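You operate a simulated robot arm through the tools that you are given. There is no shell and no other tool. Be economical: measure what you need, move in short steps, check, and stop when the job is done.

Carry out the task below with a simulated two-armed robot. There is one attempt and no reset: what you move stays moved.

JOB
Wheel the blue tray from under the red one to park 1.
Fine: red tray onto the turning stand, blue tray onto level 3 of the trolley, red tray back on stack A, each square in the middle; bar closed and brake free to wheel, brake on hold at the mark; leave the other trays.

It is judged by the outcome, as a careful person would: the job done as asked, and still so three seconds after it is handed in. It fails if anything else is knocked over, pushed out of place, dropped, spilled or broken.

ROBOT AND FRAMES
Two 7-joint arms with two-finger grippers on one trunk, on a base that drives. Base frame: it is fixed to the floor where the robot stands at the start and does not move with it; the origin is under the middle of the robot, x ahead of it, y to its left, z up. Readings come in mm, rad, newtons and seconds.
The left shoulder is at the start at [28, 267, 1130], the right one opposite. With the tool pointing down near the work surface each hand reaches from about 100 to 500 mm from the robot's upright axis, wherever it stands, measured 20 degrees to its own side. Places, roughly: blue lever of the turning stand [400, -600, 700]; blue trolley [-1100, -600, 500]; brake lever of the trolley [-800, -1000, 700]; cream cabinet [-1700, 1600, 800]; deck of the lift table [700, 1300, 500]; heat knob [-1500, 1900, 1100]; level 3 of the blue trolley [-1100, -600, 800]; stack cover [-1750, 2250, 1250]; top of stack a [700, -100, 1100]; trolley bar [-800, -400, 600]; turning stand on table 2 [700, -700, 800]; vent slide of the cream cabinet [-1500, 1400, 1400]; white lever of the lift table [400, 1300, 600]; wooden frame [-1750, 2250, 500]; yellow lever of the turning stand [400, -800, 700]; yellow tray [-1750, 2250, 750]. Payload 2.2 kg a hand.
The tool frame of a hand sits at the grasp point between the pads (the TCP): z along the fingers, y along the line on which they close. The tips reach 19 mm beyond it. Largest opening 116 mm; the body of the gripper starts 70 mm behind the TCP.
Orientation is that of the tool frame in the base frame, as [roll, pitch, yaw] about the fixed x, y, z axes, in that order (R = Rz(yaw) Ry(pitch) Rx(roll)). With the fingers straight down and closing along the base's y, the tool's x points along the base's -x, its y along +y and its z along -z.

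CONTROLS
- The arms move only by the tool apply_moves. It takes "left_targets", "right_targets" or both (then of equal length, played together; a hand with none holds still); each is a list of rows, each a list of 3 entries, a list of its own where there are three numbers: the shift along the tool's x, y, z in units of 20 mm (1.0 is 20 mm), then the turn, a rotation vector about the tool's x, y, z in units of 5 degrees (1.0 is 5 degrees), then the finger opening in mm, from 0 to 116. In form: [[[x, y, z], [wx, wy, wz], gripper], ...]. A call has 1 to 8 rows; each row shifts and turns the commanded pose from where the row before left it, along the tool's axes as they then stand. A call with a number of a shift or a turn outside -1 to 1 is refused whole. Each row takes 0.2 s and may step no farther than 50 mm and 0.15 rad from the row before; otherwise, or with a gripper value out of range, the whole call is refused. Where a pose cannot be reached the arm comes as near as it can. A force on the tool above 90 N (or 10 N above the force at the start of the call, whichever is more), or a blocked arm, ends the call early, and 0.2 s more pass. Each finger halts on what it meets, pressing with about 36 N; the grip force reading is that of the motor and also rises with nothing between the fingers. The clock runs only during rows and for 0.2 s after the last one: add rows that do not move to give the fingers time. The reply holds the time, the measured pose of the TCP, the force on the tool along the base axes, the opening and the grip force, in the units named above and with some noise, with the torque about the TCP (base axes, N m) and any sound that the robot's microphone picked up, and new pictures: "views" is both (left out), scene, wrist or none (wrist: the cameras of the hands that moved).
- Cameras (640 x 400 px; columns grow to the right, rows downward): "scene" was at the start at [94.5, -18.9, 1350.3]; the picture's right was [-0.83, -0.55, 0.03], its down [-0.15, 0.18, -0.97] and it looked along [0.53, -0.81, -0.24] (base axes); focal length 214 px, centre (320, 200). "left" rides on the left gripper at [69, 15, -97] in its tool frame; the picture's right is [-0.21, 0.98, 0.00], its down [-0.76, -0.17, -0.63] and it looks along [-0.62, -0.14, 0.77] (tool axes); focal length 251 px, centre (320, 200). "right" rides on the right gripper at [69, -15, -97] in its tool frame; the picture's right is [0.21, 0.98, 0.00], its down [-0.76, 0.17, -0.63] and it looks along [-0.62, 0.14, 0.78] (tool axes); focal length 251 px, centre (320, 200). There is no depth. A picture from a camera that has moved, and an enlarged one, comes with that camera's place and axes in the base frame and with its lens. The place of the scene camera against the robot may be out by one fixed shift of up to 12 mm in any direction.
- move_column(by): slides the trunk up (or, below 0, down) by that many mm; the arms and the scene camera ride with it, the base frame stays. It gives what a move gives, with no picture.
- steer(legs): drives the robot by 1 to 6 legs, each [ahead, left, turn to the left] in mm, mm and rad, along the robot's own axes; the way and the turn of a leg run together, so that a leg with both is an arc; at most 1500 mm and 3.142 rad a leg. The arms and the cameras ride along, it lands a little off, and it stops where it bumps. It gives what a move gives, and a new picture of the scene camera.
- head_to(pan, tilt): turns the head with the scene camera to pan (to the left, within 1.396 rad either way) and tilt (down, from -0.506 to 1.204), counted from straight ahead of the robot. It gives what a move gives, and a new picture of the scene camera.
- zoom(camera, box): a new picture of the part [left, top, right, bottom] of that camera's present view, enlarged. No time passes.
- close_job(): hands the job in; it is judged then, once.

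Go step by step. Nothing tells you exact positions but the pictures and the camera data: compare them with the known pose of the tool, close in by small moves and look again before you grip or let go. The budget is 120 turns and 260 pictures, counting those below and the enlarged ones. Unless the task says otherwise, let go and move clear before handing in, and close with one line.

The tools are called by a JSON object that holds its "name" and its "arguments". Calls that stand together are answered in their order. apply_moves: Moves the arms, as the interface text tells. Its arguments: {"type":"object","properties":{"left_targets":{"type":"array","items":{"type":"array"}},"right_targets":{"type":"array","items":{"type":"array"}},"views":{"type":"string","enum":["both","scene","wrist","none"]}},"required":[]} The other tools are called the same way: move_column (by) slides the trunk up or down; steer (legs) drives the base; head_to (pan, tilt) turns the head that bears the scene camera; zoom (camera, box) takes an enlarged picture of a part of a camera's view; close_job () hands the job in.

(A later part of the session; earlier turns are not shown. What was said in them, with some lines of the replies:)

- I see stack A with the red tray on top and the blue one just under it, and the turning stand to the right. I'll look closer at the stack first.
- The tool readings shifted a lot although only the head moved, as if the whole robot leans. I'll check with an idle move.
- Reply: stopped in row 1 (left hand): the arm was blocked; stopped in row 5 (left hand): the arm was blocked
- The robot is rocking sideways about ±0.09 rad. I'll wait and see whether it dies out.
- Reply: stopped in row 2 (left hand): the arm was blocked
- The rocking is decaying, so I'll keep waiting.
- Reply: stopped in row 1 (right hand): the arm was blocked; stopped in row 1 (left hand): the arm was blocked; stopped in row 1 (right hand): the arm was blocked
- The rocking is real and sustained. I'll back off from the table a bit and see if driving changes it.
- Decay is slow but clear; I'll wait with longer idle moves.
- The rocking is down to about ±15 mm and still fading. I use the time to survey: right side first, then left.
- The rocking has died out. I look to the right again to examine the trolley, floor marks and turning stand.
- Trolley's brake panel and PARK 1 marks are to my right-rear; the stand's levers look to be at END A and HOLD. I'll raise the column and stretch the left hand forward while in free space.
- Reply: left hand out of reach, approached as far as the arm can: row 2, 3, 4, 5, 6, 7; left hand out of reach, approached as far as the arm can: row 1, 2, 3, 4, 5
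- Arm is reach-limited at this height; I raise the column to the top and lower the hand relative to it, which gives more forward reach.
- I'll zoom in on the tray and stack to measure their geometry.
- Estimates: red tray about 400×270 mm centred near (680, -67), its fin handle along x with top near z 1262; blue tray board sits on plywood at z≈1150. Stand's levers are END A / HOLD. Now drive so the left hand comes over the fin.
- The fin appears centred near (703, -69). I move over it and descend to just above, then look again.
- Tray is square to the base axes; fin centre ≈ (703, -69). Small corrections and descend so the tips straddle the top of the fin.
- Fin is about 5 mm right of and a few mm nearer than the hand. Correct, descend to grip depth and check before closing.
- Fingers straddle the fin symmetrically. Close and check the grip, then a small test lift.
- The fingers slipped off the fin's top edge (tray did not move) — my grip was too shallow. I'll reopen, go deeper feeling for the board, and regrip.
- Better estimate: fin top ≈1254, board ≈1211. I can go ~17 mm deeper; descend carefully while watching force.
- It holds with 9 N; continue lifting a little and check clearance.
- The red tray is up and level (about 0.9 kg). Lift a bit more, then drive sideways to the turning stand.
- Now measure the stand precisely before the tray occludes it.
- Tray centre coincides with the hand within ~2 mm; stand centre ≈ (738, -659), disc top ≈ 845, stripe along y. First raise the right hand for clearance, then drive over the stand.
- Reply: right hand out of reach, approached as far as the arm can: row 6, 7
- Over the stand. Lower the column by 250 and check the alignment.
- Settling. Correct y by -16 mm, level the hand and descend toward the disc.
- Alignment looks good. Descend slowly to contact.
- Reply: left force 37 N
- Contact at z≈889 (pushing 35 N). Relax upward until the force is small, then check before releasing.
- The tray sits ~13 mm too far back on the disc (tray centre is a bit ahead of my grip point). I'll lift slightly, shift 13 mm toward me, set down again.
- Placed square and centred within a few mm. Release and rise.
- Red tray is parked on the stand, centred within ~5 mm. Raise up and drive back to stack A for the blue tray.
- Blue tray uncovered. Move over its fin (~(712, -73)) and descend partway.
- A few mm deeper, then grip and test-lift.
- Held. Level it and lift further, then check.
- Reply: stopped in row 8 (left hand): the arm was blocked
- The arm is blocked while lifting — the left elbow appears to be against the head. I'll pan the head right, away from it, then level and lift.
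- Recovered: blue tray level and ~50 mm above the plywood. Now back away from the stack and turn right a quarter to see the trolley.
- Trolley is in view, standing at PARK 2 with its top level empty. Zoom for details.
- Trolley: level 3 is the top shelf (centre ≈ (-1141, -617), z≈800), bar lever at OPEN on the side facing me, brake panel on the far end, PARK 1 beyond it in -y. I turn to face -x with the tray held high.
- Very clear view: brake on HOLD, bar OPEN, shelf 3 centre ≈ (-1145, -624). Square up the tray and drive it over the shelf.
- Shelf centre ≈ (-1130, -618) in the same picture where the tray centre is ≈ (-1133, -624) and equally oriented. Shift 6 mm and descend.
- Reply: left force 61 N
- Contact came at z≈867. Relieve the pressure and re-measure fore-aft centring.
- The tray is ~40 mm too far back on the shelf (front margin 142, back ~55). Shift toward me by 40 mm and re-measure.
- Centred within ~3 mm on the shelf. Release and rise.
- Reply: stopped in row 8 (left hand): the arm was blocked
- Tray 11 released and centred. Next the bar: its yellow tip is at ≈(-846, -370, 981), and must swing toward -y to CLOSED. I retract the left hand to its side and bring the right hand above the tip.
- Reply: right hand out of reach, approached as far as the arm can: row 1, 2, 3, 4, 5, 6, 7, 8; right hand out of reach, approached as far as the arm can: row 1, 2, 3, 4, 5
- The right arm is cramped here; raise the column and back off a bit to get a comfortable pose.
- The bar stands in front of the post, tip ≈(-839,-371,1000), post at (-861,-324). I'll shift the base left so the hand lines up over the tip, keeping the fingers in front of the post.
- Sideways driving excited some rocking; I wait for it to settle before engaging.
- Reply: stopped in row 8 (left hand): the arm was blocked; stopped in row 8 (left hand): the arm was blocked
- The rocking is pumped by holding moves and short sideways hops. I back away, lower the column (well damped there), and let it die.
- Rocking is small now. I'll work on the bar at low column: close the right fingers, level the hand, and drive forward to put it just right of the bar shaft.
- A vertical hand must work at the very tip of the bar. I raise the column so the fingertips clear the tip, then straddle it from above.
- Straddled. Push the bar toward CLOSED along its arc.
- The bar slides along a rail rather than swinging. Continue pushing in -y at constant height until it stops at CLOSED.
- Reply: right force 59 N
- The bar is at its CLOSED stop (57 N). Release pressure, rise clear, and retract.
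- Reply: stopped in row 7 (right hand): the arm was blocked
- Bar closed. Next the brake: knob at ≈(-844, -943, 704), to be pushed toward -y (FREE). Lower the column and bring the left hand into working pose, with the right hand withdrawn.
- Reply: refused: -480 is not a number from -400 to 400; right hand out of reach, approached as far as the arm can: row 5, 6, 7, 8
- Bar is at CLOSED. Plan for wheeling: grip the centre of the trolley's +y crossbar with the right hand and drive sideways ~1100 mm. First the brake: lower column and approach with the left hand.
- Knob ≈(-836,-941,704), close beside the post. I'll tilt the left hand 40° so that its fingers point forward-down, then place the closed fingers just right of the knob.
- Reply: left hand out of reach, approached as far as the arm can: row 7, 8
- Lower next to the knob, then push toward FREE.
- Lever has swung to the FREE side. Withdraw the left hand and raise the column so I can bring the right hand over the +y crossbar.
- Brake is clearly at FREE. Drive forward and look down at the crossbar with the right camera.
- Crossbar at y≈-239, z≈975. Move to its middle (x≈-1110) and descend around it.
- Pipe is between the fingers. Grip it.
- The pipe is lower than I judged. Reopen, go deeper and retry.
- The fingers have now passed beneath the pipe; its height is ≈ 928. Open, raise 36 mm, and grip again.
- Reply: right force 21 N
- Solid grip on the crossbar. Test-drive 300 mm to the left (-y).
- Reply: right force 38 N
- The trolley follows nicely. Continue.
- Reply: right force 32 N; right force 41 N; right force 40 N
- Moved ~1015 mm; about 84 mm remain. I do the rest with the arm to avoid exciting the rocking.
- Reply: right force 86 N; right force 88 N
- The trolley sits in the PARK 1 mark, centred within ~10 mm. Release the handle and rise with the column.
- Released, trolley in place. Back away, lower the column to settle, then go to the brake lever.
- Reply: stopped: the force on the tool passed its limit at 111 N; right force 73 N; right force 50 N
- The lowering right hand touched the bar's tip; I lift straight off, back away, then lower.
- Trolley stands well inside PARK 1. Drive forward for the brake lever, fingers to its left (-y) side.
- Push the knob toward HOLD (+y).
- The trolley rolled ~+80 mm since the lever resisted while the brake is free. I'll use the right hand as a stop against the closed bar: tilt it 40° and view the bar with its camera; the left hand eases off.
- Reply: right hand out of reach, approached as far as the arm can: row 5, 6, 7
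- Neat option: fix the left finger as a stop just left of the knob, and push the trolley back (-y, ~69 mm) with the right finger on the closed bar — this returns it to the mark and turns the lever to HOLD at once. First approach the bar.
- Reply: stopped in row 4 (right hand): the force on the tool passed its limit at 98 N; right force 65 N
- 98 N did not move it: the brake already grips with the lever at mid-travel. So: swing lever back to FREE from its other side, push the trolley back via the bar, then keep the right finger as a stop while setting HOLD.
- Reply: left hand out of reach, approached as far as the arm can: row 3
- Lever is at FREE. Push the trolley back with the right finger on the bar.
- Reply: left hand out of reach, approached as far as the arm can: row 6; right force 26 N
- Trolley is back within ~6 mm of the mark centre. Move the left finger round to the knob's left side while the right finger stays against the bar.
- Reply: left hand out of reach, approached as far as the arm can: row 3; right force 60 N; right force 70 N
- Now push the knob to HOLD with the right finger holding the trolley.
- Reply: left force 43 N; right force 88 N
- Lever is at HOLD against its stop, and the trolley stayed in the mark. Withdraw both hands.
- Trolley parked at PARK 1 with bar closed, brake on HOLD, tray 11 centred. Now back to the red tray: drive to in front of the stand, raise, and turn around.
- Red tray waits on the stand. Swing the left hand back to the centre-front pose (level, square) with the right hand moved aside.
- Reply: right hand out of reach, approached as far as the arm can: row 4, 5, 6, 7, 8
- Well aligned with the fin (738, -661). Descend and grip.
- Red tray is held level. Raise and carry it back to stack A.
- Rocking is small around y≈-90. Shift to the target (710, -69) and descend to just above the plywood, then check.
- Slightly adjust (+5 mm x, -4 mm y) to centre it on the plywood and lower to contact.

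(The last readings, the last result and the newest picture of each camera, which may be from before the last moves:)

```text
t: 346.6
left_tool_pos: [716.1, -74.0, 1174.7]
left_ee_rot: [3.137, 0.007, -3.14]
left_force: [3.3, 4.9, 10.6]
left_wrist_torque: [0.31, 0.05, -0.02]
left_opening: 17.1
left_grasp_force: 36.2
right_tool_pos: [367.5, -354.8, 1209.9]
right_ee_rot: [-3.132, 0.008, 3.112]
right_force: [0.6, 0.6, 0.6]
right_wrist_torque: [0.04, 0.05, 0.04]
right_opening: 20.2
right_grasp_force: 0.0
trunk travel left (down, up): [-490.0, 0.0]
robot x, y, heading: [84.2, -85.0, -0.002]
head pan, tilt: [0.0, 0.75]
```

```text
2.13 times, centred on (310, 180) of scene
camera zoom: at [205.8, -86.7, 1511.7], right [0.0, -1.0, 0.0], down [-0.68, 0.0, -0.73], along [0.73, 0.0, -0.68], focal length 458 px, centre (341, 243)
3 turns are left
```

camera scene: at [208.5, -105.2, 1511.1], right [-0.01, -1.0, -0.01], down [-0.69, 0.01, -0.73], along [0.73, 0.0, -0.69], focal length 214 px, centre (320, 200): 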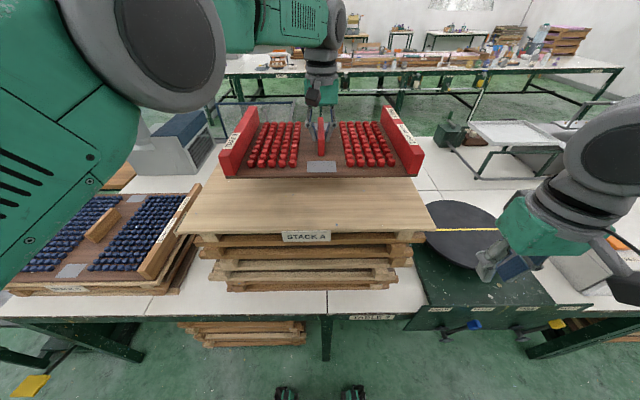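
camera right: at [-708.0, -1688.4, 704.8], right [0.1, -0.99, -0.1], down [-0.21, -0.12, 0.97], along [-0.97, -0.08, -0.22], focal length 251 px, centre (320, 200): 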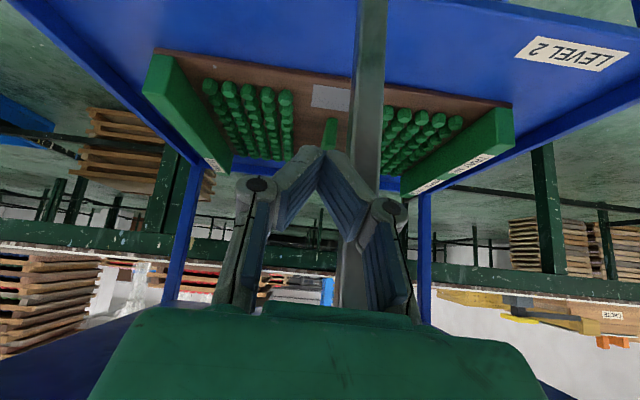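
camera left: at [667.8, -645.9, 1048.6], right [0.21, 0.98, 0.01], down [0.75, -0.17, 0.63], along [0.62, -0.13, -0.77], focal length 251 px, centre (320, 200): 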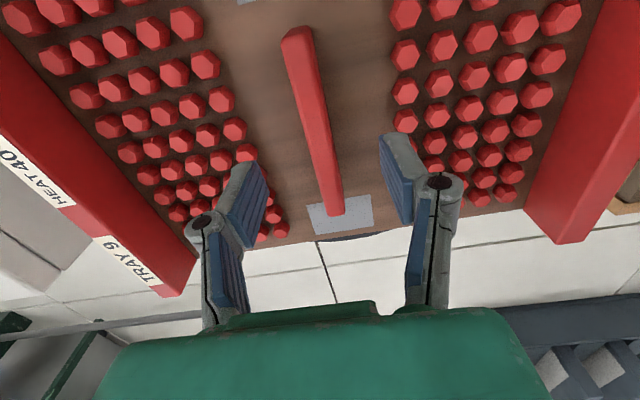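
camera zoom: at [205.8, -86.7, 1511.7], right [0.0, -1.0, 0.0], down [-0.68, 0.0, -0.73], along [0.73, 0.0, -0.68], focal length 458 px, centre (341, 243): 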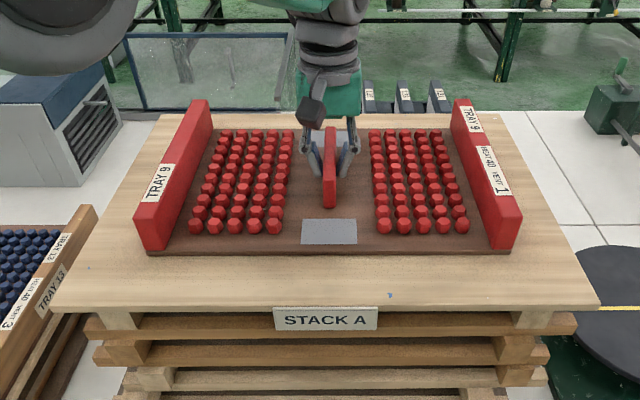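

Placed dead centre. Release, move the head out of the elbow's way, then rise clear.

{"name": "apply_moves", "arguments": {"left_targets": [[[0, 0, -0.1], [0, 0, 0], 0], [[0, 0, 0], [0, 0, 0], 25], [[0, 0, 0], [0, 0, 0], 50], [[0, 0, 0], [0, 0, 0], 60], [[0, 0, 0], [0, 0, 0], 60]], "views": "none"}}

{"name": "head_to", "arguments": {"pan": -0.5, "tilt": 0.75}}

{"name": "apply_moves", "arguments": {"left_targets": [[[0, 0, -0.6], [0, 0, 0], 60], [[0, 0, -0.8], [0, 0, 0], 60], [[0, 0, -0.8], [0, 0, 0], 60], [[0, 0, -0.8], [0, 0, 0], 60], [[0, 0, -0.8], [0, 0, 0], 60], [[0, 0, -0.8], [0, 0, 0], 60], [[0, 0, 0], [0, 0, 0], 60]], "views": "both"}}

```text
t: 347.8
left_tool_pos: [713.1, -74.3, 1176.2]
left_ee_rot: [3.134, 0.001, 3.14]
left_force: [-0.3, -0.2, -0.1]
left_wrist_torque: [0.01, 0.01, 0.02]
left_opening: 59.9
left_grasp_force: 0.0
right_tool_pos: [368.4, -355.6, 1210.6]
right_ee_rot: [-3.131, 0.006, 3.113]
right_force: [-0.3, 0.8, 0.6]
right_wrist_torque: [-0.02, -0.03, 0.02]
right_opening: 19.9
right_grasp_force: 0.0
trunk travel left (down, up): [-490.0, 0.0]
robot x, y, heading: [84.7, -83.3, -0.006]
head pan, tilt: [0.0, 0.75]
```

```text
t: 348.7
left_tool_pos: [713.4, -76.1, 1175.4]
left_ee_rot: [3.134, 0.0, 3.14]
left_force: [0.4, 0.3, 0.1]
left_wrist_torque: [0.01, -0.05, 0.0]
left_opening: 60.2
left_grasp_force: 0.0
right_tool_pos: [367.8, -356.1, 1209.4]
right_ee_rot: [-3.13, 0.005, 3.113]
right_force: [0.5, -0.1, 0.4]
right_wrist_torque: [-0.01, 0.01, 0.02]
right_opening: 20.1
right_grasp_force: 0.0
trunk travel left (down, up): [-490.0, 0.0]
robot x, y, heading: [85.6, -87.0, -0.01]
head pan, tilt: [-0.499, 0.75]
camera scene: at [196.6, -128.6, 1511.4], right [-0.48, -0.88, 0.0], down [-0.6, 0.33, -0.73], along [0.64, -0.35, -0.69], focal length 214 px, centre (320, 200)
```

scene: 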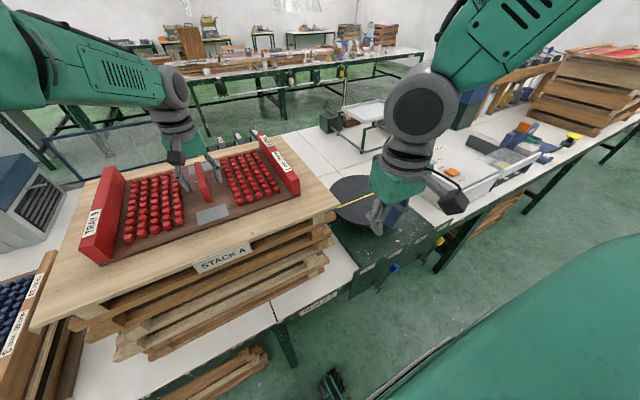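

```text
t: 350.3
left_tool_pos: [713.1, -77.0, 1267.9]
left_ee_rot: [3.135, 0.001, -3.141]
left_force: [0.0, 0.1, 0.3]
left_wrist_torque: [0.02, -0.02, 0.0]
left_opening: 60.3
left_grasp_force: 0.1
right_tool_pos: [368.3, -356.2, 1209.4]
right_ee_rot: [-3.131, 0.006, 3.114]
right_force: [0.4, 0.7, 0.0]
right_wrist_torque: [0.0, 0.0, 0.02]
right_opening: 19.9
right_grasp_force: 0.0
trunk travel left (down, up): [-490.0, 0.0]
robot x, y, heading: [80.6, -84.5, -0.002]
head pan, tilt: [-0.499, 0.75]
camera scene: at [196.6, -128.7, 1511.4], right [-0.48, -0.88, 0.0], down [-0.6, 0.33, -0.73], along [0.64, -0.35, -0.69], focal length 214 px, centre (320, 200)
camera left: at [643.6, -61.9, 1363.5], right [0.22, 0.98, 0.01], down [0.76, -0.17, 0.63], along [0.62, -0.13, -0.78], focal length 251 px, centre (320, 200)
2 turns are left
```

scene: 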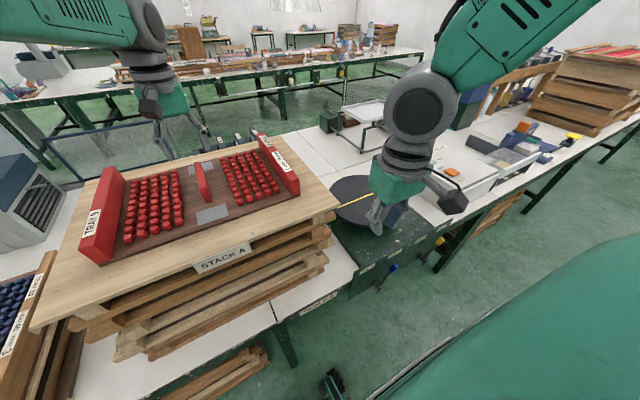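
left: 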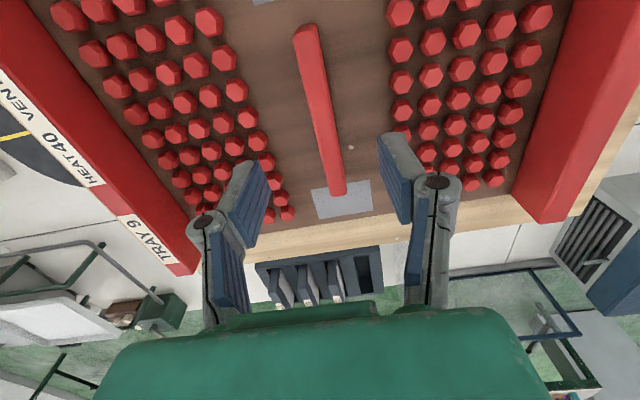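

The red tray is back in the middle of stack A and both hands are clear of everything. The blue tray is on level 3 of the trolley at park 1, with the bar closed and the brake on hold, so I hand in the job.

{"name": "close_job", "arguments": {}}

```text
The job is handed in.
```

The job is handed in: the blue tray is centred on level 3 of the trolley at park 1, with the bar closed and the brake on hold, and the red tray is back square in the middle of stack A.
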